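You operate a simulated robot arm through the tools that you are given. There is no shell and no other tool. Be economical: measure what you need, move in short steps, check, and stop when the job is done.

You are at the controls of a simulated two-armed robot. One attempt, no reset.

## Task
Take the set square on the top of the grey counter and put it away on the far end of the long table. Then fetch the blue velvet board and set it on the slip. Then switch the brake switch off. Then pull the work plate open. Do these in the order given. The work plate goes clockwise seen from above.

It is judged by the outcome, as a careful person would: the job done as asked, and still so three seconds after it is handed in. It fails if anything else is knocked over, pushed out of place, dropped, spilled or broken.

## Robot
Two 7-joint arms with fingered hands on one trunk, on a base that drives. Base frame: it is fixed to the floor where the robot stands at the start and does not move with it; the origin is under the middle of the robot, x ahead of it, y to its left, z up. Readings come in mm, rad, newtons and seconds.
The left shoulder is at the start at [26, 215, 1172], the right one opposite. Places, roughly: blue velvet board (9x6x2 cm) [400, 100, 800]; brake switch [600, 200, 800]; far end of the long table [-1500, -1000, 900]; set square (19x18x5 cm) [500, -200, 800]; slip [-4250, 750, 750]; work plate [300, -3900, 800]. Payload 3.6 kg a hand.
The tool frame of a hand sits at the grasp point between the pads (the TCP): z along the fingers, y along the line on which they close. The tips reach 22 mm beyond it. The gripper opens to 132 mm. The gripper's body begins 60 mm behind the TCP. The gripper is a hand of 4 fingers: y runs from the thumb to the fingers, the wrist lies at [0, 0, -203] in the tool frame, and closing takes about 1.5 s.
Orientation is that of the tool frame in the base frame, as a unit quaternion [x, y, z, w]. With the fingers straight down and closing along the base's y, the tool's x points along the base's -x, its y along +y and its z along -z.

## Interface
- The arms move only by the tool drive_tool. It takes "left_commands", "right_commands" or both (then of equal length, played together; a hand with none holds still); each is a list that holds one entry, the list of rows, each a list of 7 numbers: the shift along the tool's x, y, z in mm, then the turn, a rotation vector about the tool's x, y, z in rad, then the opening, from 0 (shut) to 1 (fully open). In form: [[[tx, ty, tz, ax, ay, az, hand], ...]]. A call has 1 to 12 rows; each row shifts and turns the commanded pose from where the row before left it, along the tool's axes as they then stand. Each row takes 0.2 s and may step no farther than 50 mm and 0.15 rad from the row before; otherwise, or with a gripper value out of range, the whole call is refused. A pose out of reach is approached as far as the arm can. The call stops where the force on the tool passes 40 N (or 10 N more than at its start, if that is more) or the arm is blocked; 0.2 s more then pass. Each finger travels about 108 mm/s and halts on what it meets, pressing with about 26 N; the grip force reading is that of the motor and also rises with nothing between the fingers. The clock runs only during rows and for 0.2 s after the last one: add rows that do not move to give the fingers time. The reply holds the time, the measured pose of the TCP, the force on the tool along the base axes, the opening and the grip force, in the units named above and with some noise, with the torque about the TCP (base axes, N m) and any sound that the robot's microphone picked up.
- Cameras (640 x 400 px; columns grow to the right, rows downward): "scene" is now at [172.7, 20, 1104.1]; the picture's right is [0.07, -1.00, -0.00], its down [-0.27, -0.02, -0.96] and it looks along [0.96, 0.07, -0.27] (base axes); focal length 214 px, centre (320, 200). "left" rides on the left gripper at [-53, -53, -84] in its tool frame; the picture's right is [0.71, -0.71, 0.00], its down [0.53, 0.53, -0.67] and it looks along [0.47, 0.47, 0.74] (tool axes); focal length 247 px, centre (320, 200). "right" rides on the right gripper at [53, -53, -84] in its tool frame; the picture's right is [0.71, 0.71, 0.00], its down [-0.53, 0.53, -0.67] and it looks along [-0.47, 0.47, 0.74] (tool axes); focal length 247 px, centre (320, 200). There is no depth. A picture from a camera that has moved, and an enlarged one, comes with that camera's place and axes in the base frame and with its lens. The place of the scene camera against the robot may be out by one fixed shift of up to 25 mm in any direction.
- capture(camera): a new picture of that camera. No time passes.
- slide_trunk(by): slides the trunk up (or, below 0, down) by that many mm; the arms and the scene camera ride with it, the base frame stays. It gives what a move gives, with no picture.
- roll_base(legs): drives the robot by 1 to 6 legs, each [ahead, turn to the left] in mm and rad, along the robot's own axes; the way and the turn of a leg run together, so that a leg with both is an arc; at most 1500 mm and 3.142 rad a leg. The arms and the cameras ride along, it lands a little off, and it stops where it bumps. It gives what a move gives.
- grasp_type(shape, hand): the hand has 4 fingers and takes this shape, open, in about a second: jaw (thumb against the fingers, like two jaws); tri (thumb and two fingers); tip (a fingertip pinch); poke (one finger out to press); point (the index stretched); flat (the hand flat); cup (the hand cupped); fist (a fist). The gripper value then closes the fingers along that shape, each until it touches; the sizes above hold for jaw. It gives what a move gives, with no picture.
- pan_tilt(pan, tilt): turns the head with the scene camera to pan (to the left, within 1.047 rad either way) and tilt (down, from -0.506 to 1.204), counted from straight ahead of the robot. It gives what a move gives.
- zoom(camera, box): a new picture of the part [left, top, right, bottom] of that camera's present view, enlarged. No time passes.
- sign_off(): hands the job in; it is judged then, once.

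Go step by step. Nothing tells you exact positions but the pictures and the camera data: compare them with the known pose of the tool, close in by small moves and look again before you grip or let go. The budget is 165 turns and 122 pictures, counting those below and the enlarged ones. Unless the task says otherwise, let go and move clear before handing in.

The tools are called after ">>>" by a JSON object that holds its "fn" and its "kwargs". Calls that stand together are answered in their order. drive_tool: Moves the arms, as the interface text tells. Its arguments: {"type":"object","properties":{"left_commands":{"type":"array"},"right_commands":{"type":"array"}},"required":[]} The other tools are called the same way: slide_trunk (by) slides the trunk up or down; grasp_type (shape, hand) gives the hand a shape; roll_base (legs) drives the base; pan_tilt (pan, tilt) turns the head that bears the scene camera; capture (camera) takes a picture; zoom (camera, box) takes an enlarged picture of a part of a camera's view; sign_off () hands the job in.

At the start:

```text
time: 0.0
left_eef_pos: [447.2, 243.1, 1094.2]
left_tool_rot: [0.004, 1.0, 0.0, 0.0]
left_ft_force: [-1.1, 0.7, 0.0]
left_wrist_torque: [0.01, -0.01, 0.04]
left_gripper_width: 132.2
left_finger_force: 0.1
left_shape: jaw
right_eef_pos: [398.6, -119.0, 1090.2]
right_tool_rot: [0.003, 1.0, -0.001, 0.0]
right_ft_force: [-0.2, 0.9, 0.1]
right_wrist_torque: [-0.01, -0.01, -0.01]
right_gripper_width: 131.7
right_finger_force: 0.1
right_shape: jaw
trunk travel left (down, up): [-450.0, 226.0]
robot x, y, heading: [3.1, 0.5, 0.001]
head pan, tilt: [0.075, 0.276]
```

scene: 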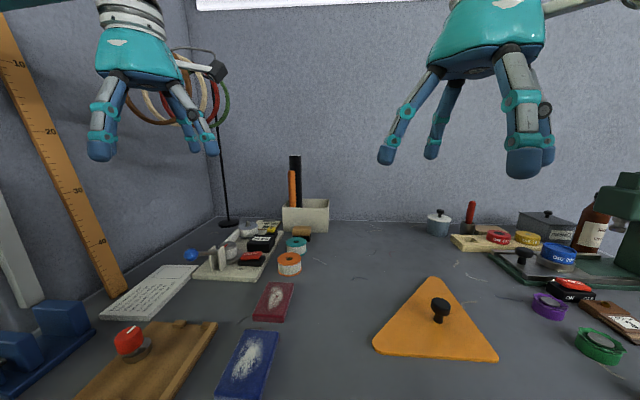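
right: 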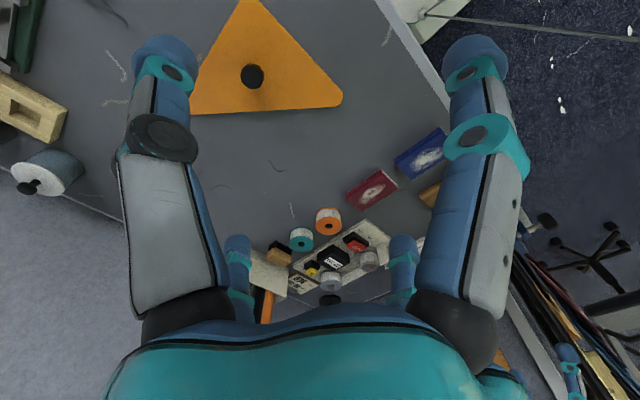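
left: 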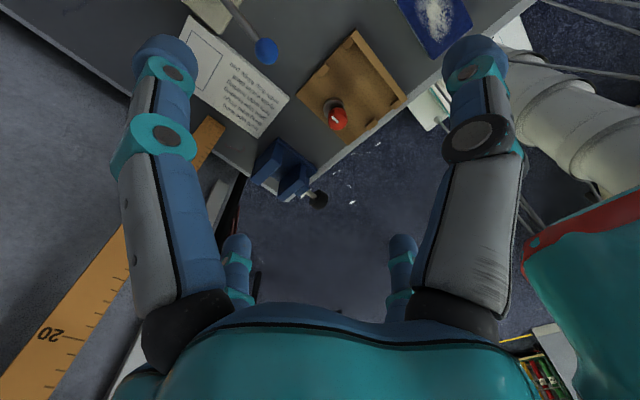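

I see the orange set square with a black knob, front right of centre on the counter, and the blue board and brake switch (red knob) to the left. I will look around more closely first.

>>> {"fn": "zoom", "kwargs": {"camera": "scene", "box": [340, 240, 540, 400]}}

>>> {"fn": "zoom", "kwargs": {"camera": "scene", "box": [0, 240, 300, 400]}}

>>> {"fn": "pan_tilt", "kwargs": {"pan": -1.0, "tilt": 0.4}}

>>> {"fn": "capture", "kwargs": {"camera": "scene"}}

```text
2.50 times, centred on (440, 320) of scene
camera zoom: at [172.7, 20.0, 1104.1], right [0.07, -1.0, 0.0], down [-0.27, -0.02, -0.96], along [0.96, 0.07, -0.27], focal length 536 px, centre (20, -100)
```

zoom: 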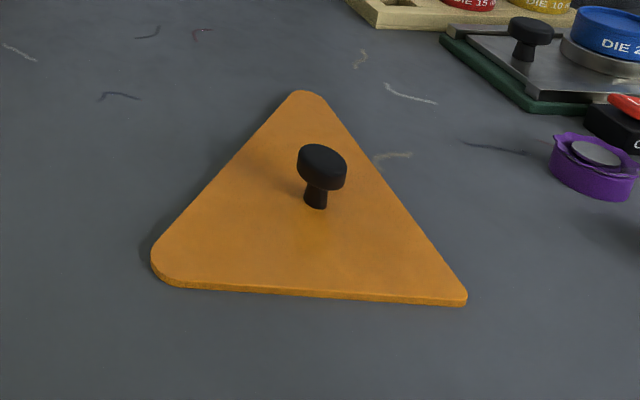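

```text
2.13 times, centred on (150, 320) of scene
camera zoom: at [172.7, 20.0, 1104.1], right [0.07, -1.0, 0.0], down [-0.27, -0.02, -0.96], along [0.96, 0.07, -0.27], focal length 458 px, centre (683, -56)
```

zoom: 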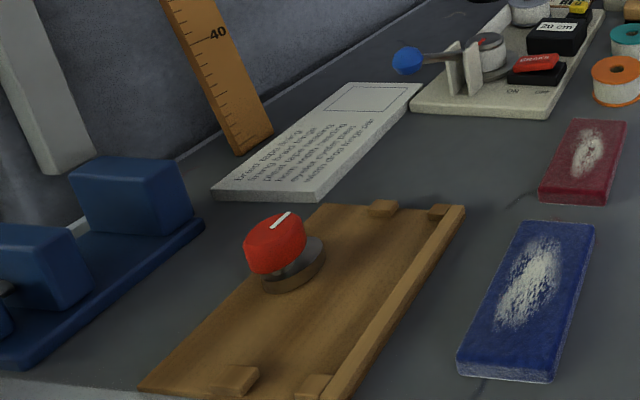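

```text
time: 1.3
left_eef_pos: [448.0, 243.1, 1095.1]
left_tool_rot: [0.005, 1.0, 0.0, 0.0]
left_ft_force: [0.2, 0.1, -0.3]
left_wrist_torque: [0.02, 0.05, -0.01]
left_gripper_width: 131.8
left_finger_force: 0.1
left_shape: jaw
right_eef_pos: [398.5, -118.6, 1090.4]
right_tool_rot: [0.004, 1.0, 0.0, -0.001]
right_ft_force: [-0.3, -1.0, -0.1]
right_wrist_torque: [-0.04, 0.03, 0.01]
right_gripper_width: 132.0
right_finger_force: 0.0
right_shape: jaw
trunk travel left (down, up): [-450.0, 226.0]
robot x, y, heading: [-1.7, -1.7, -0.003]
head pan, tilt: [-1.0, 0.4]
```

```text
116 pictures are left
camera scene: at [129.7, -64.8, 1092.6], right [-0.84, -0.54, 0.0], down [-0.21, 0.33, -0.92], along [0.5, -0.77, -0.39], focal length 214 px, centre (320, 200)
```

scene: 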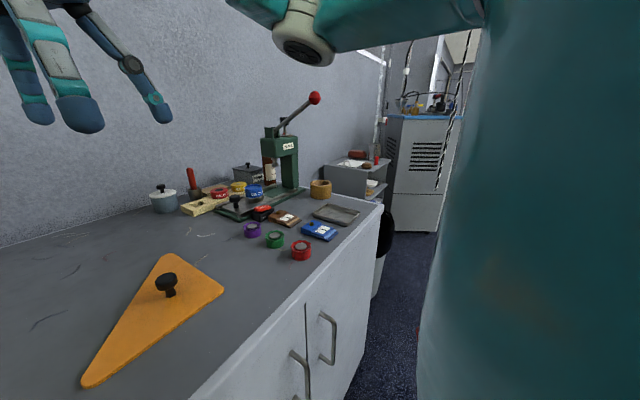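

The set square is a plate with a knob in its middle. I need to find which device is the brake switch, so I look at the left side with labels.

>>> {"fn": "pan_tilt", "kwargs": {"pan": 0.6, "tilt": 0.5}}

>>> {"fn": "zoom", "kwargs": {"camera": "scene", "box": [280, 80, 520, 230]}}

>>> {"fn": "capture", "kwargs": {"camera": "scene"}}

>>> {"fn": "zoom", "kwargs": {"camera": "left", "box": [170, 0, 490, 200]}}

```text
time: 3.0
left_eef_pos: [447.8, 243.5, 1095.6]
left_tool_rot: [0.004, 1.0, 0.0, 0.0]
left_ft_force: [-0.5, -0.7, 0.3]
left_wrist_torque: [0.0, 0.03, 0.0]
left_gripper_width: 132.1
left_finger_force: 0.1
left_shape: jaw
right_eef_pos: [398.6, -118.9, 1092.1]
right_tool_rot: [0.004, 1.0, 0.0, -0.001]
right_ft_force: [0.5, -0.2, 0.1]
right_wrist_torque: [0.04, -0.02, 0.03]
right_gripper_width: 132.0
right_finger_force: 0.1
right_shape: jaw
trunk travel left (down, up): [-450.0, 226.0]
robot x, y, heading: [1.9, 1.6, -0.0]
head pan, tilt: [0.6, 0.499]
```

```text
2.67 times, centred on (400, 155) of scene
camera zoom: at [154.7, 64.5, 1083.4], right [0.56, -0.83, 0.0], down [-0.4, -0.27, -0.88], along [0.72, 0.5, -0.48], focal length 572 px, centre (107, 320)
```

zoom: 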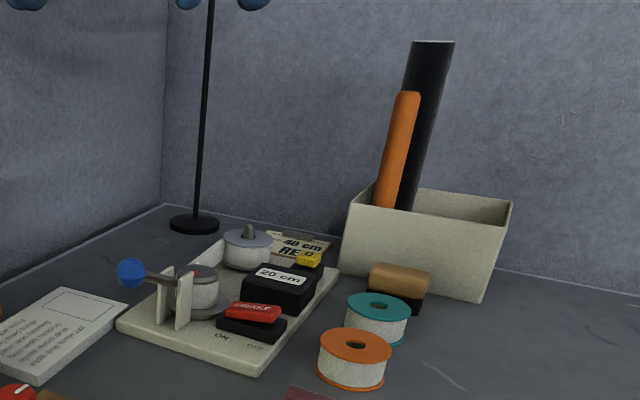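

```text
114 pictures are left
camera scene: at [154.7, 64.5, 1083.4], right [0.56, -0.83, 0.0], down [-0.4, -0.27, -0.88], along [0.72, 0.5, -0.48], focal length 214 px, centre (320, 200)
```

scene: 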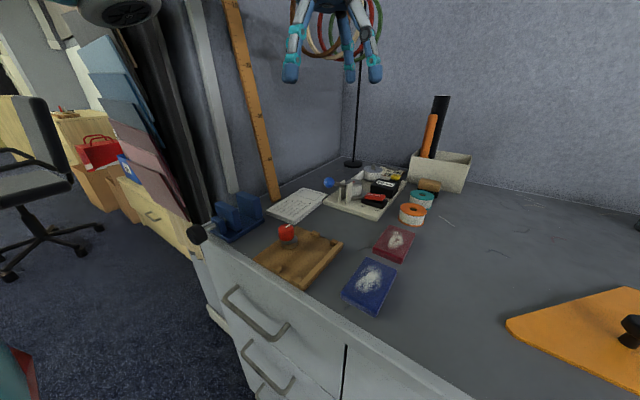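

```text
2.00 times, centred on (330, 100) of left
camera zoom: at [500.8, 188.3, 1178.6], right [-0.71, -0.7, 0.0], down [-0.52, 0.53, 0.67], along [-0.47, 0.48, -0.74], focal length 494 px, centre (300, 400)
```

zoom: 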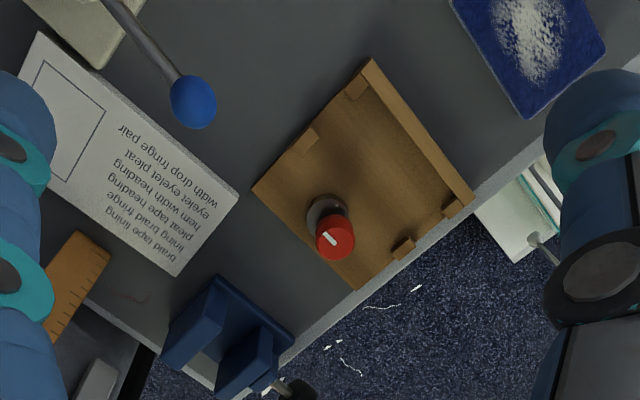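

The brake switch appears to be the red "BRAKE" rocker with ON/OFF printed on the board. Triangulating from two cameras, the square's knob lies near [477, -168, 840]. I bring the right hand above it.

>>> {"fn": "drive_tool", "kwargs": {"right_commands": [[[-19, -12, 33, 0, 0, 0, 1], [-19, -12, 33, 0, 0, 0, 1], [-19, -12, 33, 0, 0, 0, 1], [-19, -12, 33, 0, 0, 0, 1], [0, 0, 0, 0, 0, 0, 1]]]}}

>>> {"fn": "capture", "kwargs": {"camera": "right"}}

```text
time: 4.2
left_eef_pos: [446.9, 243.7, 1095.6]
left_tool_rot: [0.005, 1.0, 0.0, 0.0]
left_ft_force: [-0.2, 0.7, -0.4]
left_wrist_torque: [-0.02, 0.0, -0.02]
left_gripper_width: 131.9
left_finger_force: 0.1
left_shape: jaw
right_eef_pos: [474.9, -166.8, 960.3]
right_tool_rot: [0.004, 1.0, 0.0, 0.001]
right_ft_force: [-0.4, 0.1, -0.3]
right_wrist_torque: [0.02, 0.0, -0.01]
right_gripper_width: 132.0
right_finger_force: 0.0
right_shape: jaw
trunk travel left (down, up): [-450.0, 226.0]
robot x, y, heading: [3.2, 2.6, 0.005]
head pan, tilt: [0.6, 0.499]
```

```text
112 pictures are left
camera right: at [422.8, -219.2, 1042.9], right [-0.7, 0.71, 0.0], down [0.53, 0.52, 0.67], along [0.48, 0.47, -0.74], focal length 247 px, centre (320, 200)
```

right: 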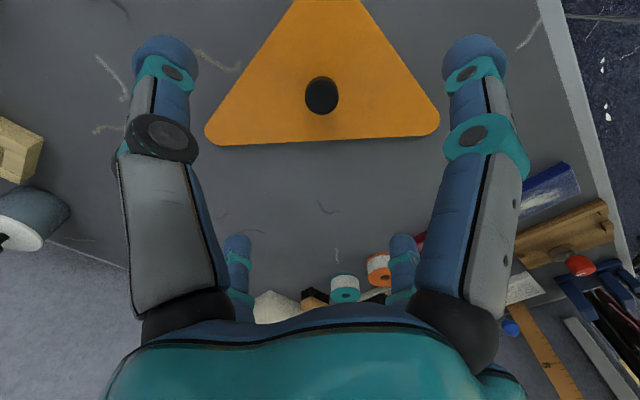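

Knob top triangulates to about [473.5, -168.5, 830], right under the hand. I descend to just short of it and check.

>>> {"fn": "drive_tool", "kwargs": {"right_commands": [[[1, -2, 40, 0, 0, 0, 1], [0, 0, 40, 0, 0, 0, 1], [0, 0, 38, 0, 0, 0, 1], [0, 0, 0, 0, 0, 0, 1]]]}}

>>> {"fn": "capture", "kwargs": {"camera": "right"}}

```text
time: 5.2
left_eef_pos: [447.6, 243.7, 1095.1]
left_tool_rot: [0.004, 1.0, 0.0, 0.0]
left_ft_force: [-0.3, -0.3, -0.3]
left_wrist_torque: [0.04, 0.03, 0.0]
left_gripper_width: 132.2
left_finger_force: 0.2
left_shape: jaw
right_eef_pos: [475.2, -166.6, 840.6]
right_tool_rot: [0.003, 1.0, 0.0, 0.0]
right_ft_force: [-0.5, -0.4, 0.4]
right_wrist_torque: [0.06, 0.01, 0.0]
right_gripper_width: 131.8
right_finger_force: 0.0
right_shape: jaw
trunk travel left (down, up): [-450.0, 226.0]
robot x, y, heading: [-0.9, -0.3, -0.002]
head pan, tilt: [0.6, 0.499]
```

```text
111 pictures are left
camera right: at [423.4, -218.5, 923.3], right [-0.7, 0.71, 0.0], down [0.53, 0.52, 0.67], along [0.48, 0.47, -0.74], focal length 247 px, centre (320, 200)
```

right: 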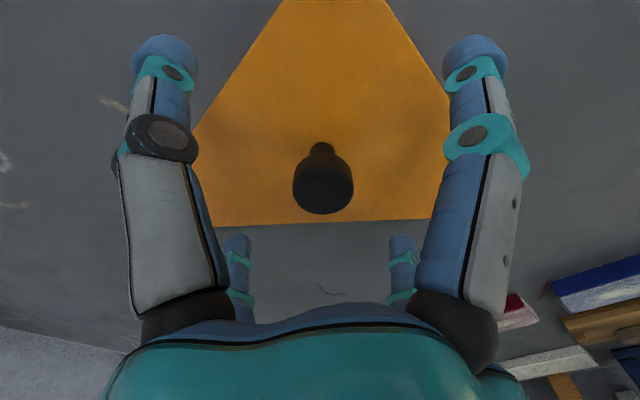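

The knob is centred just below the grasp point (top ≈ z 832). I go down 19 mm and close on it.

>>> {"fn": "drive_tool", "kwargs": {"right_commands": [[[0, -1, 19, 0, 0, 0, 1], [0, 0, 0, 0, 0, 0, 1], [0, 0, 0, 0, 0, 0, 0], [0, 0, 0, 0, 0, 0, 0], [0, 0, 0, 0, 0, 0, 0], [0, 0, 0, 0, 0, 0, 0], [0, 0, 0, 0, 0, 0, 0], [0, 0, 0, 0, 0, 0, 0], [0, 0, 0, 0, 0, 0, 0], [0, 0, 0, 0, 0, 0, 0]]]}}

>>> {"fn": "capture", "kwargs": {"camera": "right"}}

```text
time: 6.2
left_eef_pos: [447.3, 242.9, 1095.0]
left_tool_rot: [0.004, 1.0, -0.001, -0.001]
left_ft_force: [0.0, -0.5, 0.1]
left_wrist_torque: [-0.02, 0.02, 0.03]
left_gripper_width: 131.8
left_finger_force: 0.0
left_shape: jaw
right_eef_pos: [477.1, -165.8, 828.7]
right_tool_rot: [0.002, 1.0, 0.005, 0.006]
right_ft_force: [-5.8, 0.5, 15.3]
right_wrist_torque: [0.1, -0.03, -0.02]
right_gripper_width: 21.0
right_finger_force: 25.7
right_shape: jaw
trunk travel left (down, up): [-450.0, 226.0]
robot x, y, heading: [-1.9, -0.4, -0.003]
head pan, tilt: [0.6, 0.499]
stopped in row 4 (right hand): the force on the tool passed its limit (the readings are from after the stop); the commanded pose is now the measured one
```

```text
110 pictures are left
camera right: at [425.7, -218.5, 910.2], right [-0.7, 0.71, 0.0], down [0.52, 0.52, 0.68], along [0.48, 0.48, -0.73], focal length 247 px, centre (320, 200)
```

right: 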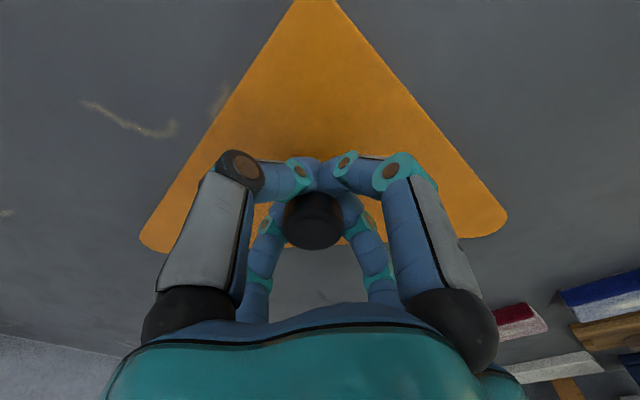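

The fingers closed on the stem under the knob head (21 mm, 26 N). I ease up and see whether the square follows.

>>> {"fn": "drive_tool", "kwargs": {"right_commands": [[[0, 0, -3, 0, 0, 0, 0], [0, 0, 0, 0, 0, 0, 0], [0, 0, 0, 0, 0, 0, 0], [0, 0, -10, 0, 0, 0, 0], [0, 0, -15, 0, 0, 0, 0], [0, 0, -20, 0, 0, 0, 0], [0, 0, 0, 0, 0, 0, 0]]]}}

>>> {"fn": "capture", "kwargs": {"camera": "right"}}

```text
time: 7.8
left_eef_pos: [447.1, 243.5, 1095.9]
left_tool_rot: [0.004, 1.0, 0.0, -0.001]
left_ft_force: [-0.4, -0.2, 0.9]
left_wrist_torque: [0.02, 0.04, 0.0]
left_gripper_width: 131.7
left_finger_force: 0.0
left_shape: jaw
right_eef_pos: [477.8, -167.4, 875.9]
right_tool_rot: [0.003, 1.0, 0.003, 0.005]
right_ft_force: [0.8, -0.3, -1.9]
right_wrist_torque: [0.0, 0.02, -0.01]
right_gripper_width: 18.5
right_finger_force: 26.2
right_shape: jaw
trunk travel left (down, up): [-450.0, 226.0]
robot x, y, heading: [-1.1, -2.3, -0.007]
head pan, tilt: [0.6, 0.499]
```

```text
109 pictures are left
camera right: at [424.9, -220.0, 958.3], right [-0.7, 0.71, 0.0], down [0.52, 0.52, 0.68], along [0.48, 0.47, -0.74], focal length 247 px, centre (320, 200)
```

right: 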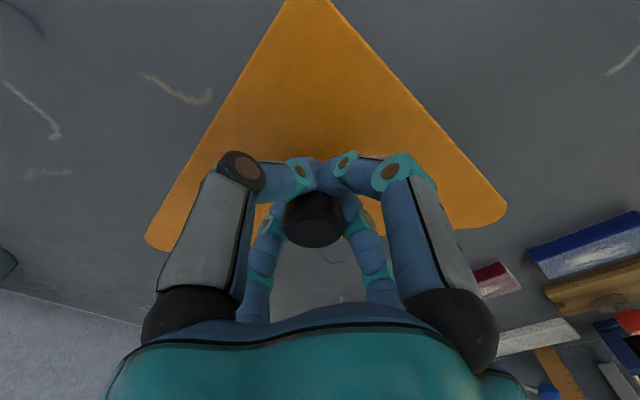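

The square hangs level in the hand. I raise it and draw it in, then back off the counter.

>>> {"fn": "drive_tool", "kwargs": {"right_commands": [[[0, 0, -40, 0, 0, 0, 0], [0, 0, -40, 0, 0, 0, 0], [10, 0, -40, 0, 0, 0, 0], [35, 0, -10, 0, 0, 0, 0], [35, 0, 0, 0, 0, 0, 0], [35, 0, 0, 0, 0, 0, 0], [0, 0, 0, 0, 0, 0, 0]]]}}

>>> {"fn": "roll_base", "kwargs": {"legs": [[-350, 0]]}}

>>> {"fn": "pan_tilt", "kwargs": {"pan": -1.04, "tilt": 0.3}}

>>> {"fn": "capture", "kwargs": {"camera": "scene"}}

```text
time: 9.3
left_eef_pos: [448.6, 243.1, 1095.9]
left_tool_rot: [0.004, 1.0, -0.001, -0.001]
left_ft_force: [-0.3, -0.3, 0.2]
left_wrist_torque: [-0.02, -0.05, 0.01]
left_gripper_width: 131.7
left_finger_force: 0.1
left_shape: jaw
right_eef_pos: [360.4, -164.5, 1004.2]
right_tool_rot: [0.003, 1.0, 0.003, 0.004]
right_ft_force: [0.3, -0.1, -1.7]
right_wrist_torque: [0.01, -0.02, -0.02]
right_gripper_width: 18.6
right_finger_force: 25.9
right_shape: jaw
trunk travel left (down, up): [-450.0, 226.0]
robot x, y, heading: [1.5, 1.1, 0.001]
head pan, tilt: [0.6, 0.499]
```

```text
time: 11.6
left_eef_pos: [93.5, 245.5, 1095.8]
left_tool_rot: [0.003, 1.0, 0.0, 0.0]
left_ft_force: [-0.6, 0.6, 0.6]
left_wrist_torque: [-0.02, -0.03, -0.02]
left_gripper_width: 131.8
left_finger_force: 0.0
left_shape: jaw
right_eef_pos: [8.0, -162.6, 1005.5]
right_tool_rot: [0.002, 1.0, 0.003, 0.004]
right_ft_force: [-1.1, 0.5, -1.0]
right_wrist_torque: [-0.01, 0.03, 0.03]
right_gripper_width: 18.6
right_finger_force: 25.3
right_shape: jaw
trunk travel left (down, up): [-450.0, 226.0]
robot x, y, heading: [-351.9, 2.9, 0.003]
head pan, tilt: [0.6, 0.499]
```

```text
time: 13.3
left_eef_pos: [94.8, 245.2, 1094.9]
left_tool_rot: [0.002, 1.0, -0.001, -0.001]
left_ft_force: [0.3, 0.7, 0.0]
left_wrist_torque: [-0.01, -0.01, -0.01]
left_gripper_width: 132.0
left_finger_force: 0.1
left_shape: jaw
right_eef_pos: [8.3, -163.6, 1004.0]
right_tool_rot: [0.002, 1.0, 0.002, 0.005]
right_ft_force: [0.3, -0.1, -1.1]
right_wrist_torque: [0.02, -0.01, 0.0]
right_gripper_width: 18.6
right_finger_force: 26.2
right_shape: jaw
trunk travel left (down, up): [-450.0, 226.0]
robot x, y, heading: [-355.5, 3.0, 0.005]
head pan, tilt: [-1.04, 0.3]
```

```text
108 pictures are left
camera scene: at [-225.4, -67.3, 1101.8], right [-0.86, -0.51, 0.0], down [-0.15, 0.25, -0.96], along [0.49, -0.82, -0.3], focal length 214 px, centre (320, 200)
```

scene: 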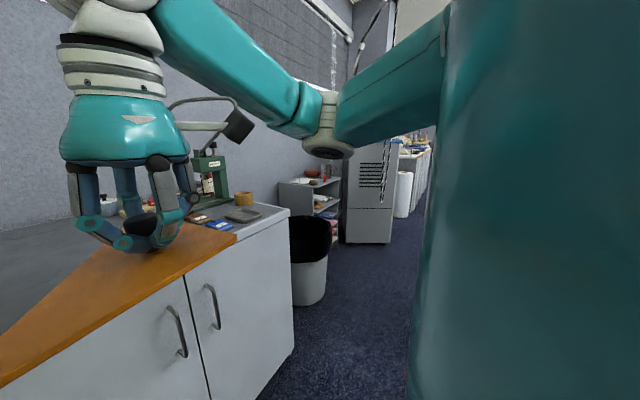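

The square is carried; a walkway opens to the right. I turn right in place and look toward the long table.

>>> {"fn": "roll_base", "kwargs": {"legs": [[0, -1.57]]}}

>>> {"fn": "pan_tilt", "kwargs": {"pan": -0.6, "tilt": 0.25}}

>>> {"fn": "capture", "kwargs": {"camera": "scene"}}

>>> {"fn": "pan_tilt", "kwargs": {"pan": 0.2, "tilt": 0.25}}

>>> {"fn": "capture", "kwargs": {"camera": "scene"}}

```text
time: 16.3
left_eef_pos: [75.4, -283.2, 1097.6]
left_tool_rot: [0.518, 0.855, 0.001, 0.0]
left_ft_force: [-0.9, 0.0, 0.6]
left_wrist_torque: [0.01, -0.03, 0.01]
left_gripper_width: 131.9
left_finger_force: 0.1
left_shape: jaw
right_eef_pos: [-324.2, -399.4, 1005.7]
right_tool_rot: [0.516, 0.856, 0.001, 0.006]
right_ft_force: [-0.6, -0.3, -2.3]
right_wrist_torque: [0.02, 0.01, -0.01]
right_gripper_width: 18.1
right_finger_force: 26.3
right_shape: jaw
trunk travel left (down, up): [-450.0, 226.0]
robot x, y, heading: [-308.9, 24.1, -1.122]
head pan, tilt: [-1.04, 0.3]
stopped in leg 1: the robot was blocked; the commanded pose is now the measured one
```

```text
time: 17.2
left_eef_pos: [77.7, -281.3, 1097.3]
left_tool_rot: [0.518, 0.856, 0.0, -0.001]
left_ft_force: [0.6, -0.3, -0.4]
left_wrist_torque: [-0.02, 0.02, 0.02]
left_gripper_width: 132.0
left_finger_force: 0.1
left_shape: jaw
right_eef_pos: [-322.8, -397.5, 1006.2]
right_tool_rot: [0.516, 0.857, 0.0, 0.006]
right_ft_force: [0.3, -0.9, -1.7]
right_wrist_torque: [0.03, -0.01, -0.02]
right_gripper_width: 18.1
right_finger_force: 25.9
right_shape: jaw
trunk travel left (down, up): [-450.0, 226.0]
robot x, y, heading: [-307.2, 23.0, -1.122]
head pan, tilt: [-0.6, 0.25]
```

```text
107 pictures are left
camera scene: at [-285.4, -125.1, 1106.5], right [-0.99, 0.15, 0.0], down [0.04, 0.25, -0.97], along [-0.14, -0.96, -0.25], focal length 214 px, centre (320, 200)
```

scene: 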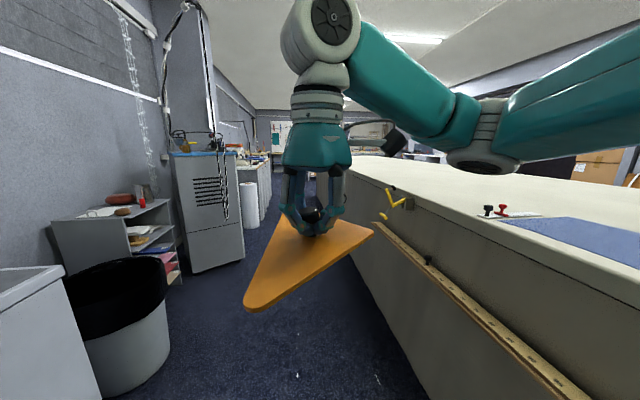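

```text
time: 18.3
left_eef_pos: [77.8, -281.7, 1097.0]
left_tool_rot: [0.518, 0.855, 0.0, -0.001]
left_ft_force: [0.3, 0.1, 0.0]
left_wrist_torque: [0.01, 0.04, -0.02]
left_gripper_width: 132.0
left_finger_force: 0.1
left_shape: jaw
right_eef_pos: [-322.5, -398.3, 1007.8]
right_tool_rot: [0.517, 0.856, -0.001, 0.006]
right_ft_force: [-0.3, -0.2, -1.5]
right_wrist_torque: [0.01, 0.02, -0.01]
right_gripper_width: 18.3
right_finger_force: 26.0
right_shape: jaw
trunk travel left (down, up): [-450.0, 226.0]
robot x, y, heading: [-307.6, 25.9, -1.116]
head pan, tilt: [0.201, 0.25]
```

```text
106 pictures are left
camera scene: at [-215.1, -107.0, 1106.5], right [-0.79, -0.61, 0.0], down [-0.15, 0.2, -0.97], along [0.59, -0.77, -0.25], focal length 214 px, centre (320, 200)
```

scene: 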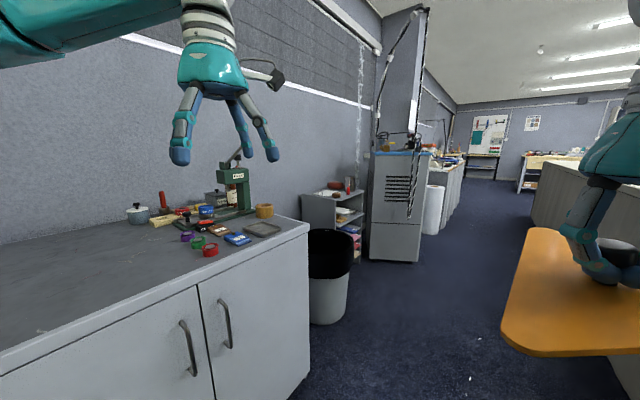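

The turn stopped short because something on the table side bumped. I look to the right and behind to see what limits us.

>>> {"fn": "pan_tilt", "kwargs": {"pan": -1.04, "tilt": 0.7}}

>>> {"fn": "capture", "kwargs": {"camera": "scene"}}

>>> {"fn": "capture", "kwargs": {"camera": "right"}}

>>> {"fn": "capture", "kwargs": {"camera": "left"}}

```text
time: 19.7
left_eef_pos: [76.9, -281.5, 1097.9]
left_tool_rot: [0.518, 0.855, 0.001, -0.001]
left_ft_force: [-0.9, 0.3, 0.5]
left_wrist_torque: [-0.01, 0.02, -0.03]
left_gripper_width: 131.7
left_finger_force: 0.1
left_shape: jaw
right_eef_pos: [-322.6, -396.8, 1006.4]
right_tool_rot: [0.515, 0.857, 0.0, 0.006]
right_ft_force: [0.6, 1.0, -0.7]
right_wrist_torque: [0.03, 0.02, 0.01]
right_gripper_width: 18.1
right_finger_force: 26.5
right_shape: jaw
trunk travel left (down, up): [-450.0, 226.0]
robot x, y, heading: [-308.3, 22.5, -1.117]
head pan, tilt: [-1.04, 0.7]
```

```text
105 pictures are left
camera scene: at [-318.8, -103.5, 1065.7], right [-0.83, 0.55, 0.0], down [0.36, 0.54, -0.76], along [-0.42, -0.64, -0.64], focal length 214 px, centre (320, 200)
```

scene: 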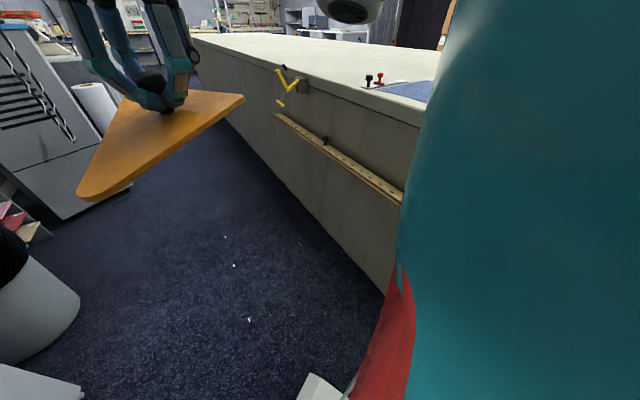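

```text
104 pictures are left
camera right: at [-393.5, -374.3, 1087.7], right [0.29, 0.96, 0.0], down [0.7, -0.22, 0.68], along [0.65, -0.2, -0.74], focal length 247 px, centre (320, 200)
```

right: 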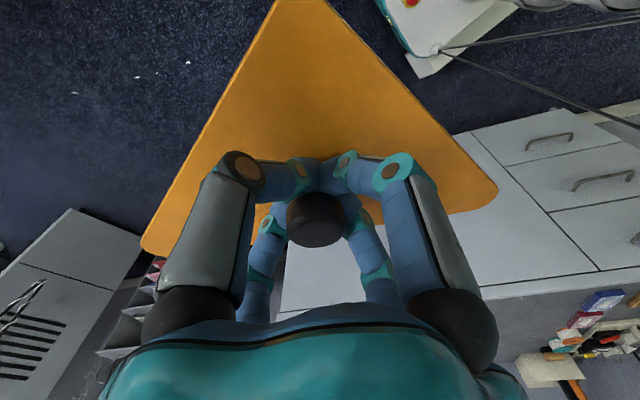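

```text
103 pictures are left
camera left: at [55.3, -354.8, 1180.3], right [-0.95, 0.3, 0.0], down [0.22, 0.71, 0.67], along [0.2, 0.64, -0.74], focal length 247 px, centre (320, 200)
```

left: 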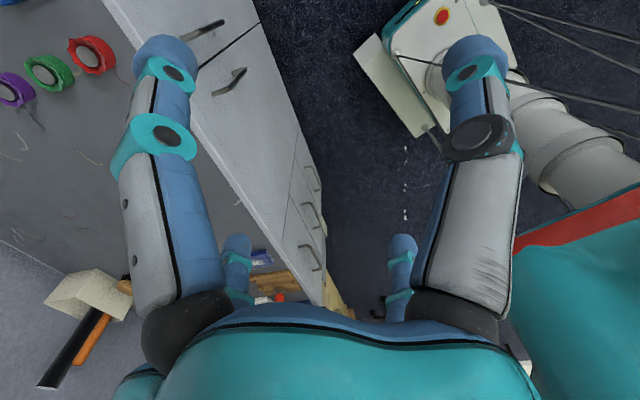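

The table's near face is about x = -890 (top near z 850), and it runs along -y; the robot's rear brushed it. I move ahead a little, then finish the turn and drive down the aisle.

>>> {"fn": "roll_base", "kwargs": {"legs": [[220, 0], [0, -0.45]]}}

>>> {"fn": "pan_tilt", "kwargs": {"pan": -1.04, "tilt": 0.2}}

>>> {"fn": "capture", "kwargs": {"camera": "scene"}}

```text
time: 22.7
left_eef_pos: [-2.7, -616.7, 1096.4]
left_tool_rot: [0.698, 0.717, 0.001, 0.0]
left_ft_force: [0.4, -0.9, 0.3]
left_wrist_torque: [0.0, -0.01, 0.01]
left_gripper_width: 132.0
left_finger_force: 0.0
left_shape: jaw
right_eef_pos: [-411.3, -544.6, 1005.6]
right_tool_rot: [0.696, 0.718, -0.001, 0.006]
right_ft_force: [0.3, -0.1, -1.6]
right_wrist_torque: [0.02, 0.01, 0.01]
right_gripper_width: 18.2
right_finger_force: 26.1
right_shape: jaw
trunk travel left (down, up): [-450.0, 226.0]
robot x, y, heading: [-192.2, -169.8, -1.569]
head pan, tilt: [-1.04, 0.7]
```

```text
time: 23.6
left_eef_pos: [-1.9, -614.3, 1097.3]
left_tool_rot: [0.697, 0.717, 0.002, 0.0]
left_ft_force: [-0.3, 0.1, 0.0]
left_wrist_torque: [0.0, 0.04, -0.02]
left_gripper_width: 131.6
left_finger_force: 0.0
left_shape: jaw
right_eef_pos: [-412.7, -542.8, 1005.9]
right_tool_rot: [0.696, 0.718, 0.0, 0.006]
right_ft_force: [0.0, -0.9, -1.9]
right_wrist_torque: [0.02, 0.0, -0.01]
right_gripper_width: 18.3
right_finger_force: 26.0
right_shape: jaw
trunk travel left (down, up): [-450.0, 226.0]
robot x, y, heading: [-194.4, -172.8, -1.571]
head pan, tilt: [-1.04, 0.201]
```

```text
102 pictures are left
camera scene: at [-269.7, -283.2, 1111.0], right [-0.51, 0.86, 0.0], down [0.17, 0.1, -0.98], along [-0.84, -0.5, -0.2], focal length 214 px, centre (320, 200)
```

scene: 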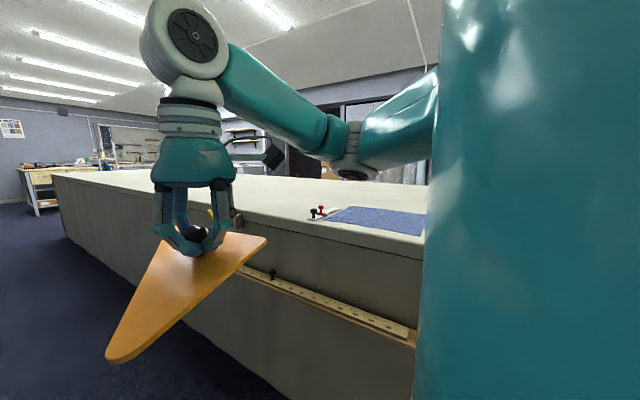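

The tabletop is wide and long, running down to about y = -4700. I drive on to y ≈ -800 and turn to face the table for a proper look.

>>> {"fn": "roll_base", "kwargs": {"legs": [[650, 0], [0, -0.785]]}}

>>> {"fn": "pan_tilt", "kwargs": {"pan": -0.6, "tilt": 0.25}}

>>> {"fn": "slide_trunk", "kwargs": {"by": 150}}

>>> {"fn": "capture", "kwargs": {"camera": "scene"}}

```text
time: 29.2
left_eef_pos: [-364.9, -1272.4, 1097.3]
left_tool_rot: [0.915, 0.404, 0.0, 0.0]
left_ft_force: [-0.8, -0.7, -0.4]
left_wrist_torque: [0.01, -0.01, 0.01]
left_gripper_width: 132.0
left_finger_force: 0.1
left_shape: jaw
right_eef_pos: [-610.3, -937.4, 1006.6]
right_tool_rot: [0.913, 0.407, -0.003, 0.004]
right_ft_force: [1.2, 0.1, -1.4]
right_wrist_torque: [0.05, -0.03, 0.0]
right_gripper_width: 18.0
right_finger_force: 26.2
right_shape: jaw
trunk travel left (down, up): [-450.0, 226.0]
robot x, y, heading: [-169.1, -843.6, -2.329]
head pan, tilt: [-1.04, 0.201]
```

```text
time: 30.1
left_eef_pos: [-363.6, -1273.7, 1097.2]
left_tool_rot: [0.914, 0.405, 0.001, 0.001]
left_ft_force: [-1.1, 0.1, -0.4]
left_wrist_torque: [0.03, -0.01, -0.01]
left_gripper_width: 131.8
left_finger_force: 0.1
left_shape: jaw
right_eef_pos: [-610.9, -937.5, 1005.6]
right_tool_rot: [0.914, 0.407, -0.003, 0.006]
right_ft_force: [-0.7, -0.1, -1.5]
right_wrist_torque: [-0.01, -0.01, -0.01]
right_gripper_width: 17.6
right_finger_force: 25.8
right_shape: jaw
trunk travel left (down, up): [-450.0, 226.0]
robot x, y, heading: [-169.2, -845.3, -2.326]
head pan, tilt: [-0.6, 0.25]
```

```text
time: 31.9
left_eef_pos: [-362.9, -1273.6, 1247.4]
left_tool_rot: [0.915, 0.405, 0.0, -0.001]
left_ft_force: [-0.2, -0.2, 0.0]
left_wrist_torque: [0.0, -0.01, -0.03]
left_gripper_width: 132.0
left_finger_force: 0.1
left_shape: jaw
right_eef_pos: [-610.8, -937.9, 1156.3]
right_tool_rot: [0.913, 0.407, -0.003, 0.005]
right_ft_force: [-0.2, 0.1, -1.9]
right_wrist_torque: [0.0, -0.02, 0.0]
right_gripper_width: 17.9
right_finger_force: 25.6
right_shape: jaw
trunk travel left (down, up): [-600.0, 76.0]
robot x, y, heading: [-171.3, -848.9, -2.326]
head pan, tilt: [-0.6, 0.25]
```

```text
101 pictures are left
camera scene: at [-310.9, -906.9, 1257.8], right [-0.21, 0.98, 0.0], down [0.24, 0.05, -0.97], along [-0.95, -0.2, -0.25], focal length 214 px, centre (320, 200)
```

scene: 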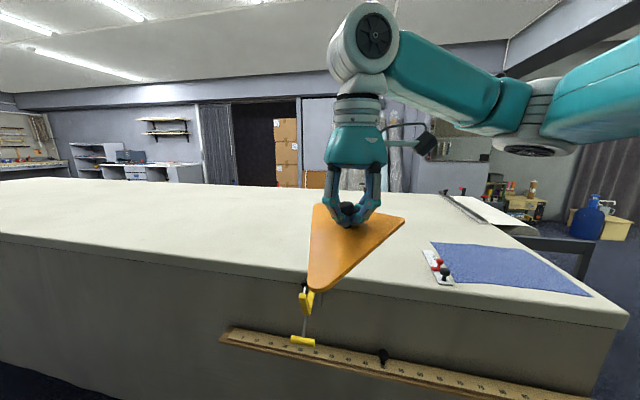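

I can see the long table's +y end (corner near [-880, -290]) with a blue mat; the given spot lies on the clear top just left of it. I zoom to see whether it's marked.

>>> {"fn": "zoom", "kwargs": {"camera": "scene", "box": [380, 160, 640, 340]}}

>>> {"fn": "zoom", "kwargs": {"camera": "scene", "box": [0, 140, 380, 300]}}

```text
2.22 times, centred on (510, 250) of scene
camera zoom: at [-310.9, -906.9, 1257.8], right [-0.21, 0.98, 0.0], down [0.24, 0.05, -0.97], along [-0.95, -0.2, -0.25], focal length 477 px, centre (-102, 89)
```

zoom: 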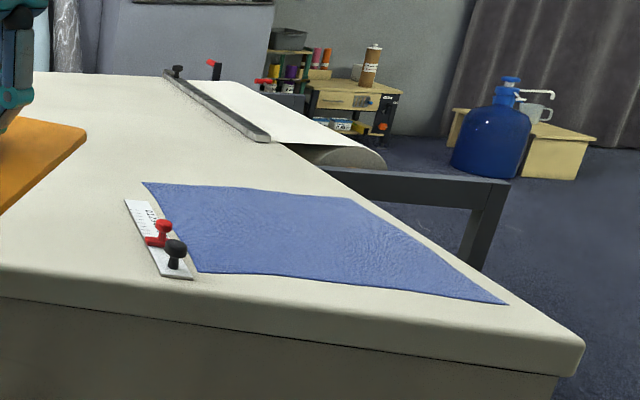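

```text
1.68 times, centred on (190, 220) of scene
camera zoom: at [-310.9, -906.9, 1257.8], right [-0.21, 0.98, 0.0], down [0.24, 0.05, -0.97], along [-0.95, -0.2, -0.25], focal length 361 px, centre (539, 166)
```

zoom: 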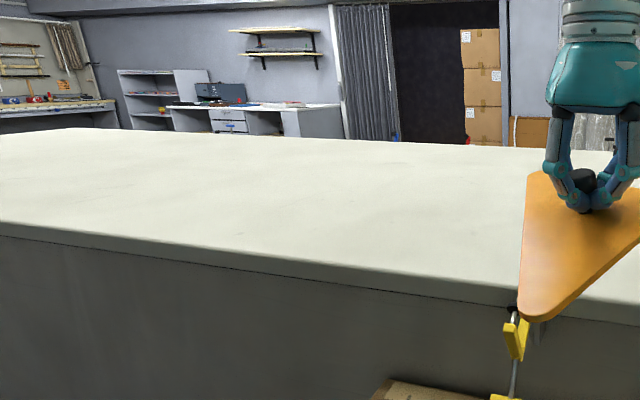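

The target stretch of table is clear. I advance, square up to the table facing it, and look down at the gap.

>>> {"fn": "roll_base", "kwargs": {"legs": [[230, 0], [0, -0.81]]}}

>>> {"fn": "pan_tilt", "kwargs": {"pan": 0.0, "tilt": 1.2}}

>>> {"fn": "capture", "kwargs": {"camera": "scene"}}

```text
time: 36.1
left_eef_pos: [-777.0, -1167.5, 1249.4]
left_tool_rot: [1.0, 0.015, 0.0, 0.003]
left_ft_force: [1.0, 0.4, 0.2]
left_wrist_torque: [-0.07, -0.01, 0.01]
left_gripper_width: 132.0
left_finger_force: 0.1
left_shape: jaw
right_eef_pos: [-705.5, -757.3, 1156.3]
right_tool_rot: [1.0, 0.016, -0.006, 0.005]
right_ft_force: [-0.5, -0.2, -0.8]
right_wrist_torque: [-0.03, -0.01, 0.01]
right_gripper_width: 17.6
right_finger_force: 26.1
right_shape: jaw
trunk travel left (down, up): [-600.0, 76.0]
robot x, y, heading: [-331.7, -1052.5, -3.12]
head pan, tilt: [-0.6, 0.25]
stopped in leg 2: the robot was blocked; the commanded pose is now the measured one
```

```text
time: 37.3
left_eef_pos: [-776.8, -1171.8, 1248.9]
left_tool_rot: [1.0, 0.016, 0.001, 0.0]
left_ft_force: [0.1, -0.3, 0.2]
left_wrist_torque: [-0.01, -0.02, -0.02]
left_gripper_width: 131.8
left_finger_force: 0.1
left_shape: jaw
right_eef_pos: [-705.4, -760.8, 1157.4]
right_tool_rot: [1.0, 0.017, -0.005, 0.005]
right_ft_force: [-0.6, 0.9, -1.4]
right_wrist_torque: [-0.04, -0.03, 0.01]
right_gripper_width: 17.5
right_finger_force: 25.9
right_shape: jaw
trunk travel left (down, up): [-600.0, 76.0]
robot x, y, heading: [-334.2, -1054.3, -3.116]
head pan, tilt: [0.0, 1.201]
```

```text
98 pictures are left
camera scene: at [-463.1, -1043.4, 1181.2], right [-0.02, 1.0, 0.0], down [0.93, 0.02, -0.36], along [-0.36, -0.01, -0.93], focal length 214 px, centre (320, 200)
```

scene: 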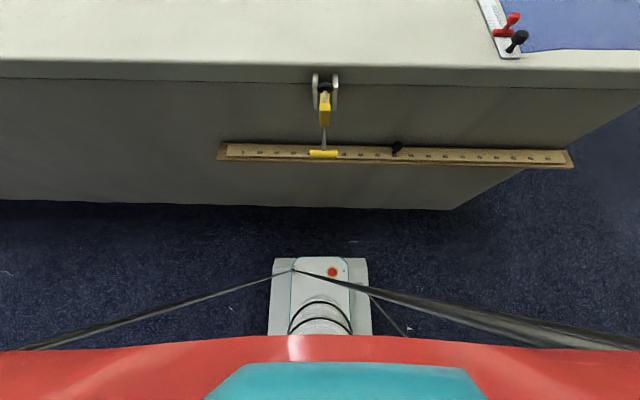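

Base front is ≈235 mm ahead of the axis and the table face is at x ≈ -875, with a ruler clamped on it. I advance 230 mm, keeping a margin.

>>> {"fn": "roll_base", "kwargs": {"legs": [[225, 0]]}}

>>> {"fn": "capture", "kwargs": {"camera": "scene"}}

```text
time: 39.0
left_eef_pos: [-1003.8, -1177.5, 1248.4]
left_tool_rot: [1.0, 0.018, 0.001, 0.0]
left_ft_force: [-0.1, -0.1, 0.5]
left_wrist_torque: [-0.03, -0.01, 0.0]
left_gripper_width: 132.0
left_finger_force: 0.1
left_shape: jaw
right_eef_pos: [-932.8, -768.6, 1157.9]
right_tool_rot: [1.0, 0.02, -0.004, 0.004]
right_ft_force: [-0.7, 0.3, -1.5]
right_wrist_torque: [0.0, -0.01, 0.01]
right_gripper_width: 17.5
right_finger_force: 26.0
right_shape: jaw
trunk travel left (down, up): [-600.0, 76.0]
robot x, y, heading: [-559.9, -1058.6, -3.12]
head pan, tilt: [0.0, 1.201]
```

```text
97 pictures are left
camera scene: at [-689.9, -1048.3, 1181.0], right [-0.02, 1.0, 0.0], down [0.93, 0.02, -0.36], along [-0.36, -0.01, -0.93], focal length 214 px, centre (320, 200)
```

scene: 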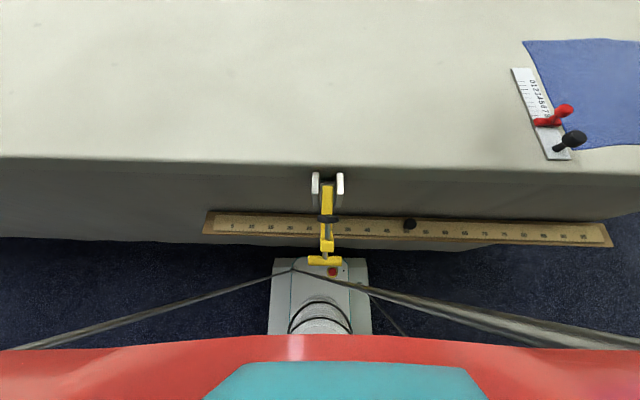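

Gap is still safe. I now extend the right hand out over the table, toward [-1190, -860], still high.

>>> {"fn": "drive_tool", "kwargs": {"right_commands": [[[-42, 15, 0, 0, 0, 0, 0], [-42, 15, 0, 0, 0, 0, 0], [-42, 15, 0, 0, 0, 0, 0], [-42, 15, 0, 0, 0, 0, 0], [-42, 15, 0, 0, 0, 0, 0], [-42, 15, 0, 0, 0, 0, 0], [-30, 10, 0, 0, 0, 0, 0], [0, 0, 0, 0, 0, 0, 0]]]}}

>>> {"fn": "pan_tilt", "kwargs": {"pan": -0.3, "tilt": 0.6}}

>>> {"fn": "capture", "kwargs": {"camera": "scene"}}

```text
time: 40.8
left_eef_pos: [-1003.0, -1176.6, 1249.1]
left_tool_rot: [1.0, 0.017, 0.002, 0.0]
left_ft_force: [0.2, 0.6, -0.5]
left_wrist_torque: [0.01, -0.02, 0.03]
left_gripper_width: 132.0
left_finger_force: 0.0
left_shape: jaw
right_eef_pos: [-1204.7, -873.1, 1161.3]
right_tool_rot: [1.0, 0.021, -0.005, 0.004]
right_ft_force: [0.2, 0.5, -1.9]
right_wrist_torque: [-0.01, 0.0, -0.02]
right_gripper_width: 17.8
right_finger_force: 26.1
right_shape: jaw
right hand out of reach, approached as far as the arm can: row 7
trunk travel left (down, up): [-600.0, 76.0]
robot x, y, heading: [-558.6, -1058.7, -3.12]
head pan, tilt: [0.0, 1.201]
```

```text
time: 41.8
left_eef_pos: [-1003.7, -1178.2, 1248.4]
left_tool_rot: [1.0, 0.017, 0.0, 0.0]
left_ft_force: [0.1, -0.8, 0.4]
left_wrist_torque: [0.0, -0.02, 0.0]
left_gripper_width: 132.0
left_finger_force: 0.0
left_shape: jaw
right_eef_pos: [-1205.2, -873.8, 1162.6]
right_tool_rot: [1.0, 0.019, -0.004, 0.004]
right_ft_force: [0.6, 0.2, -1.3]
right_wrist_torque: [0.01, -0.01, 0.03]
right_gripper_width: 17.6
right_finger_force: 25.8
right_shape: jaw
trunk travel left (down, up): [-600.0, 76.0]
robot x, y, heading: [-559.9, -1056.7, -3.117]
head pan, tilt: [-0.3, 0.6]
```

```text
96 pictures are left
camera scene: at [-718.6, -1023.0, 1225.6], right [0.27, 0.96, 0.0], down [0.55, -0.15, -0.82], along [-0.79, 0.22, -0.57], focal length 214 px, centre (320, 200)
```

scene: 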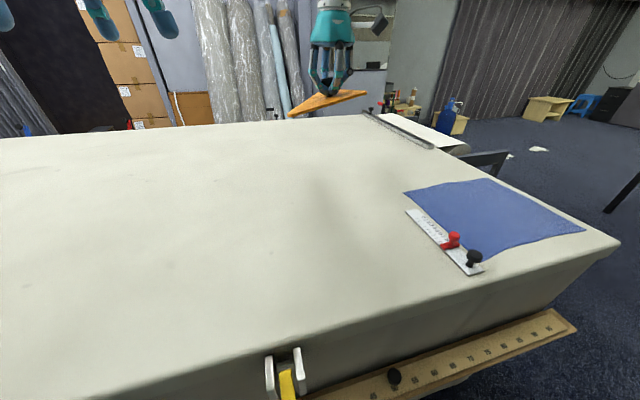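

The hand reaches x = -1205. Turning the base left a bit swings the right shoulder forward, allowing a deeper placement; the arms are over clear tabletop, so I do that.

>>> {"fn": "roll_base", "kwargs": {"legs": [[0, 0.4]]}}

>>> {"fn": "drive_tool", "kwargs": {"right_commands": [[[-10, -40, 0, 0, 0, 0, 0], [-10, -40, 0, 0, 0, 0, 0], [-10, -40, 0, 0, 0, 0, 0], [-10, -40, 0, 0, 0, 0, 0], [-10, -40, 0, 0, 0, 0, 0], [0, 0, 0, 0, 0, 0, 0]]]}}

```text
time: 43.3
left_eef_pos: [-922.6, -1315.2, 1250.7]
left_tool_rot: [0.982, 0.188, -0.002, 0.0]
left_ft_force: [0.3, -0.4, 0.0]
left_wrist_torque: [0.07, 0.03, 0.0]
left_gripper_width: 131.9
left_finger_force: 0.1
left_shape: jaw
right_eef_pos: [-1209.9, -1093.1, 1163.0]
right_tool_rot: [0.983, 0.185, -0.007, 0.0]
right_ft_force: [1.1, -0.2, -1.7]
right_wrist_torque: [0.06, 0.0, -0.03]
right_gripper_width: 17.7
right_finger_force: 26.3
right_shape: jaw
trunk travel left (down, up): [-600.0, 76.0]
robot x, y, heading: [-552.6, -1040.9, -2.792]
head pan, tilt: [-0.3, 0.6]
stopped in leg 1: the robot was blocked; the commanded pose is now the measured one
```

```text
time: 44.7
left_eef_pos: [-925.2, -1314.5, 1249.6]
left_tool_rot: [0.982, 0.187, 0.001, 0.0]
left_ft_force: [0.6, 0.6, 0.2]
left_wrist_torque: [0.01, 0.03, -0.02]
left_gripper_width: 131.9
left_finger_force: 0.1
left_shape: jaw
right_eef_pos: [-1279.8, -914.7, 1163.3]
right_tool_rot: [0.983, 0.184, -0.006, 0.0]
right_ft_force: [-0.5, -0.3, -1.0]
right_wrist_torque: [0.0, -0.03, 0.0]
right_gripper_width: 17.4
right_finger_force: 26.2
right_shape: jaw
right hand out of reach, approached as far as the arm can: row 1, 2, 3, 4, 5
trunk travel left (down, up): [-600.0, 76.0]
robot x, y, heading: [-552.8, -1039.8, -2.788]
head pan, tilt: [-0.3, 0.6]
```

I gained depth (x = -1280, y = -915), but the base touched something. I check below.

>>> {"fn": "pan_tilt", "kwargs": {"pan": -0.2, "tilt": 1.1}}

>>> {"fn": "capture", "kwargs": {"camera": "scene"}}

```text
time: 45.7
left_eef_pos: [-927.0, -1313.6, 1249.2]
left_tool_rot: [0.982, 0.188, 0.002, 0.0]
left_ft_force: [0.2, -0.2, 0.2]
left_wrist_torque: [0.04, -0.02, -0.01]
left_gripper_width: 131.8
left_finger_force: 0.0
left_shape: jaw
right_eef_pos: [-1280.5, -913.5, 1164.4]
right_tool_rot: [0.983, 0.184, -0.006, 0.001]
right_ft_force: [0.0, -0.5, -1.6]
right_wrist_torque: [0.01, -0.03, -0.01]
right_gripper_width: 17.5
right_finger_force: 25.8
right_shape: jaw
trunk travel left (down, up): [-600.0, 76.0]
robot x, y, heading: [-549.3, -1037.9, -2.786]
head pan, tilt: [-0.201, 1.1]
```

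```text
95 pictures are left
camera scene: at [-683.6, -1062.7, 1187.2], right [-0.15, 0.99, 0.0], down [0.88, 0.13, -0.45], along [-0.45, -0.07, -0.89], focal length 214 px, centre (320, 200)
```

scene: 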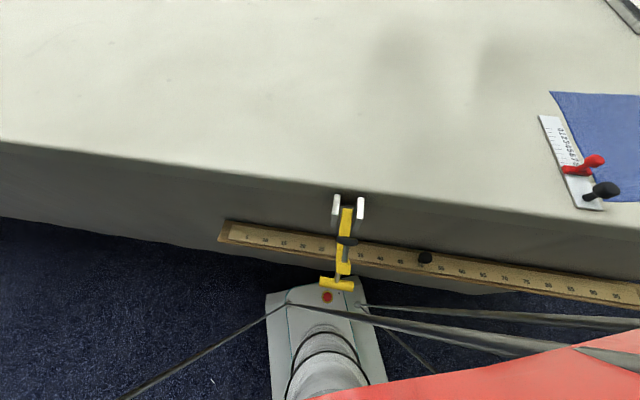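

Nothing has been displaced. Now I lower with the trunk toward the tabletop (≈ z 865; the plate's underside is 47 mm below the grasp point).

>>> {"fn": "slide_trunk", "kwargs": {"by": -190}}

>>> {"fn": "pan_tilt", "kwargs": {"pan": -0.45, "tilt": 0.4}}

>>> {"fn": "capture", "kwargs": {"camera": "scene"}}

>>> {"fn": "capture", "kwargs": {"camera": "right"}}

```text
time: 47.8
left_eef_pos: [-926.5, -1313.1, 1060.0]
left_tool_rot: [0.983, 0.186, 0.0, 0.001]
left_ft_force: [-0.5, 0.0, -0.8]
left_wrist_torque: [0.01, 0.02, 0.01]
left_gripper_width: 132.0
left_finger_force: 0.1
left_shape: jaw
right_eef_pos: [-1277.2, -915.3, 975.7]
right_tool_rot: [0.983, 0.184, -0.006, 0.0]
right_ft_force: [0.6, 0.2, -1.6]
right_wrist_torque: [0.02, -0.02, 0.0]
right_gripper_width: 17.6
right_finger_force: 26.4
right_shape: jaw
trunk travel left (down, up): [-410.0, 266.0]
robot x, y, heading: [-555.2, -1041.0, -2.79]
head pan, tilt: [-0.201, 1.1]
```

```text
time: 48.8
left_eef_pos: [-926.1, -1312.9, 1059.7]
left_tool_rot: [0.982, 0.186, 0.001, -0.001]
left_ft_force: [0.6, -0.6, -0.7]
left_wrist_torque: [-0.01, 0.01, 0.02]
left_gripper_width: 131.9
left_finger_force: 0.1
left_shape: jaw
right_eef_pos: [-1275.6, -915.4, 974.8]
right_tool_rot: [0.983, 0.184, -0.006, 0.001]
right_ft_force: [0.3, -1.0, -1.5]
right_wrist_torque: [0.03, 0.0, -0.01]
right_gripper_width: 17.5
right_finger_force: 25.9
right_shape: jaw
trunk travel left (down, up): [-410.0, 266.0]
robot x, y, heading: [-552.3, -1043.4, -2.787]
head pan, tilt: [-0.45, 0.4]
```

```text
94 pictures are left
camera scene: at [-714.2, -1044.4, 1051.6], right [0.1, 1.0, 0.0], down [0.39, -0.04, -0.92], along [-0.92, 0.09, -0.39], focal length 214 px, centre (320, 200)
```

scene: 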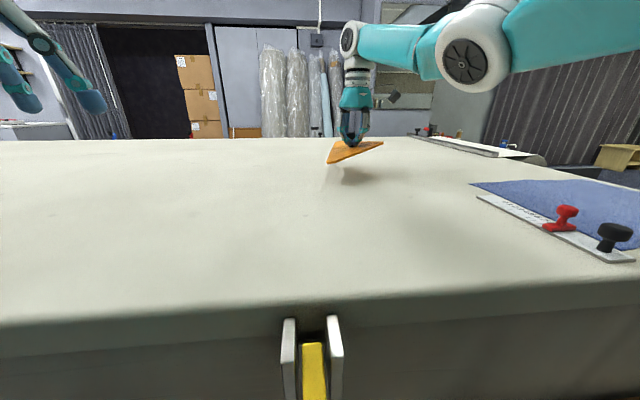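

```text
93 pictures are left
camera right: at [-1243.5, -846.2, 1057.3], right [0.91, -0.4, -0.01], down [-0.29, -0.68, 0.67], along [-0.28, -0.61, -0.74], focal length 247 px, centre (320, 200)
```

right: 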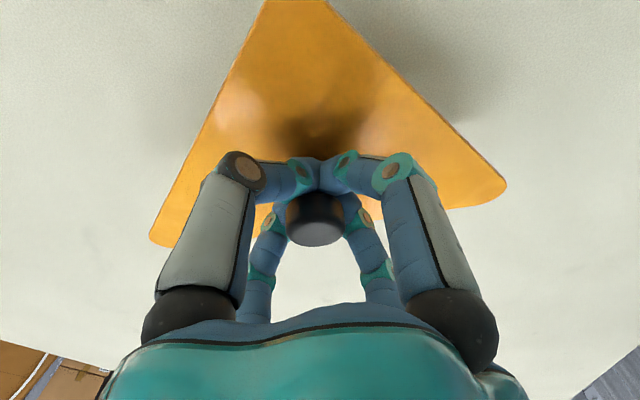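

The square is a few centimetres above the clear tabletop. I lower in small arm steps watching the force.

>>> {"fn": "drive_tool", "kwargs": {"right_commands": [[[0, 0, 12, 0, 0, 0, 0], [0, 0, 12, 0, 0, 0, 0], [0, 0, 10, 0, 0, 0, 0], [0, 0, 5, 0, 0, 0, 0], [0, 0, 0, 0, 0, 0, 0]]]}}

>>> {"fn": "zoom", "kwargs": {"camera": "scene", "box": [260, 80, 460, 230]}}

```text
time: 50.0
left_eef_pos: [-926.8, -1313.6, 1059.3]
left_tool_rot: [0.982, 0.187, 0.0, 0.0]
left_ft_force: [-0.3, -0.4, 0.5]
left_wrist_torque: [-0.01, -0.02, 0.02]
left_gripper_width: 132.0
left_finger_force: 0.1
left_shape: jaw
right_eef_pos: [-1277.9, -916.0, 936.7]
right_tool_rot: [0.983, 0.184, -0.006, 0.0]
right_ft_force: [-0.3, 0.6, -1.9]
right_wrist_torque: [0.05, 0.01, 0.03]
right_gripper_width: 17.4
right_finger_force: 26.5
right_shape: jaw
trunk travel left (down, up): [-410.0, 266.0]
robot x, y, heading: [-552.2, -1039.5, -2.789]
head pan, tilt: [-0.45, 0.4]
```

```text
2.67 times, centred on (360, 155) of scene
camera zoom: at [-714.2, -1044.4, 1051.6], right [0.1, 1.0, 0.0], down [0.39, -0.04, -0.92], along [-0.92, 0.09, -0.39], focal length 572 px, centre (213, 320)
```

zoom: 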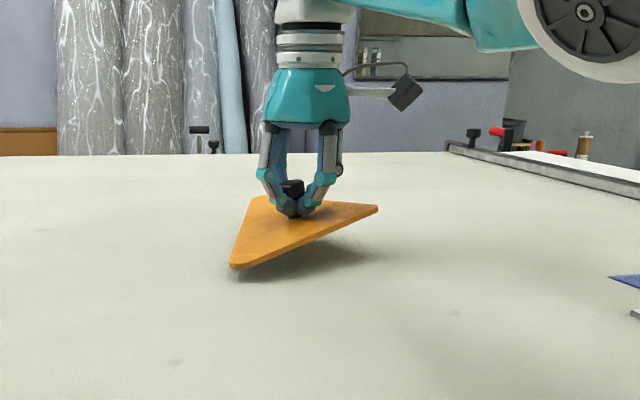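

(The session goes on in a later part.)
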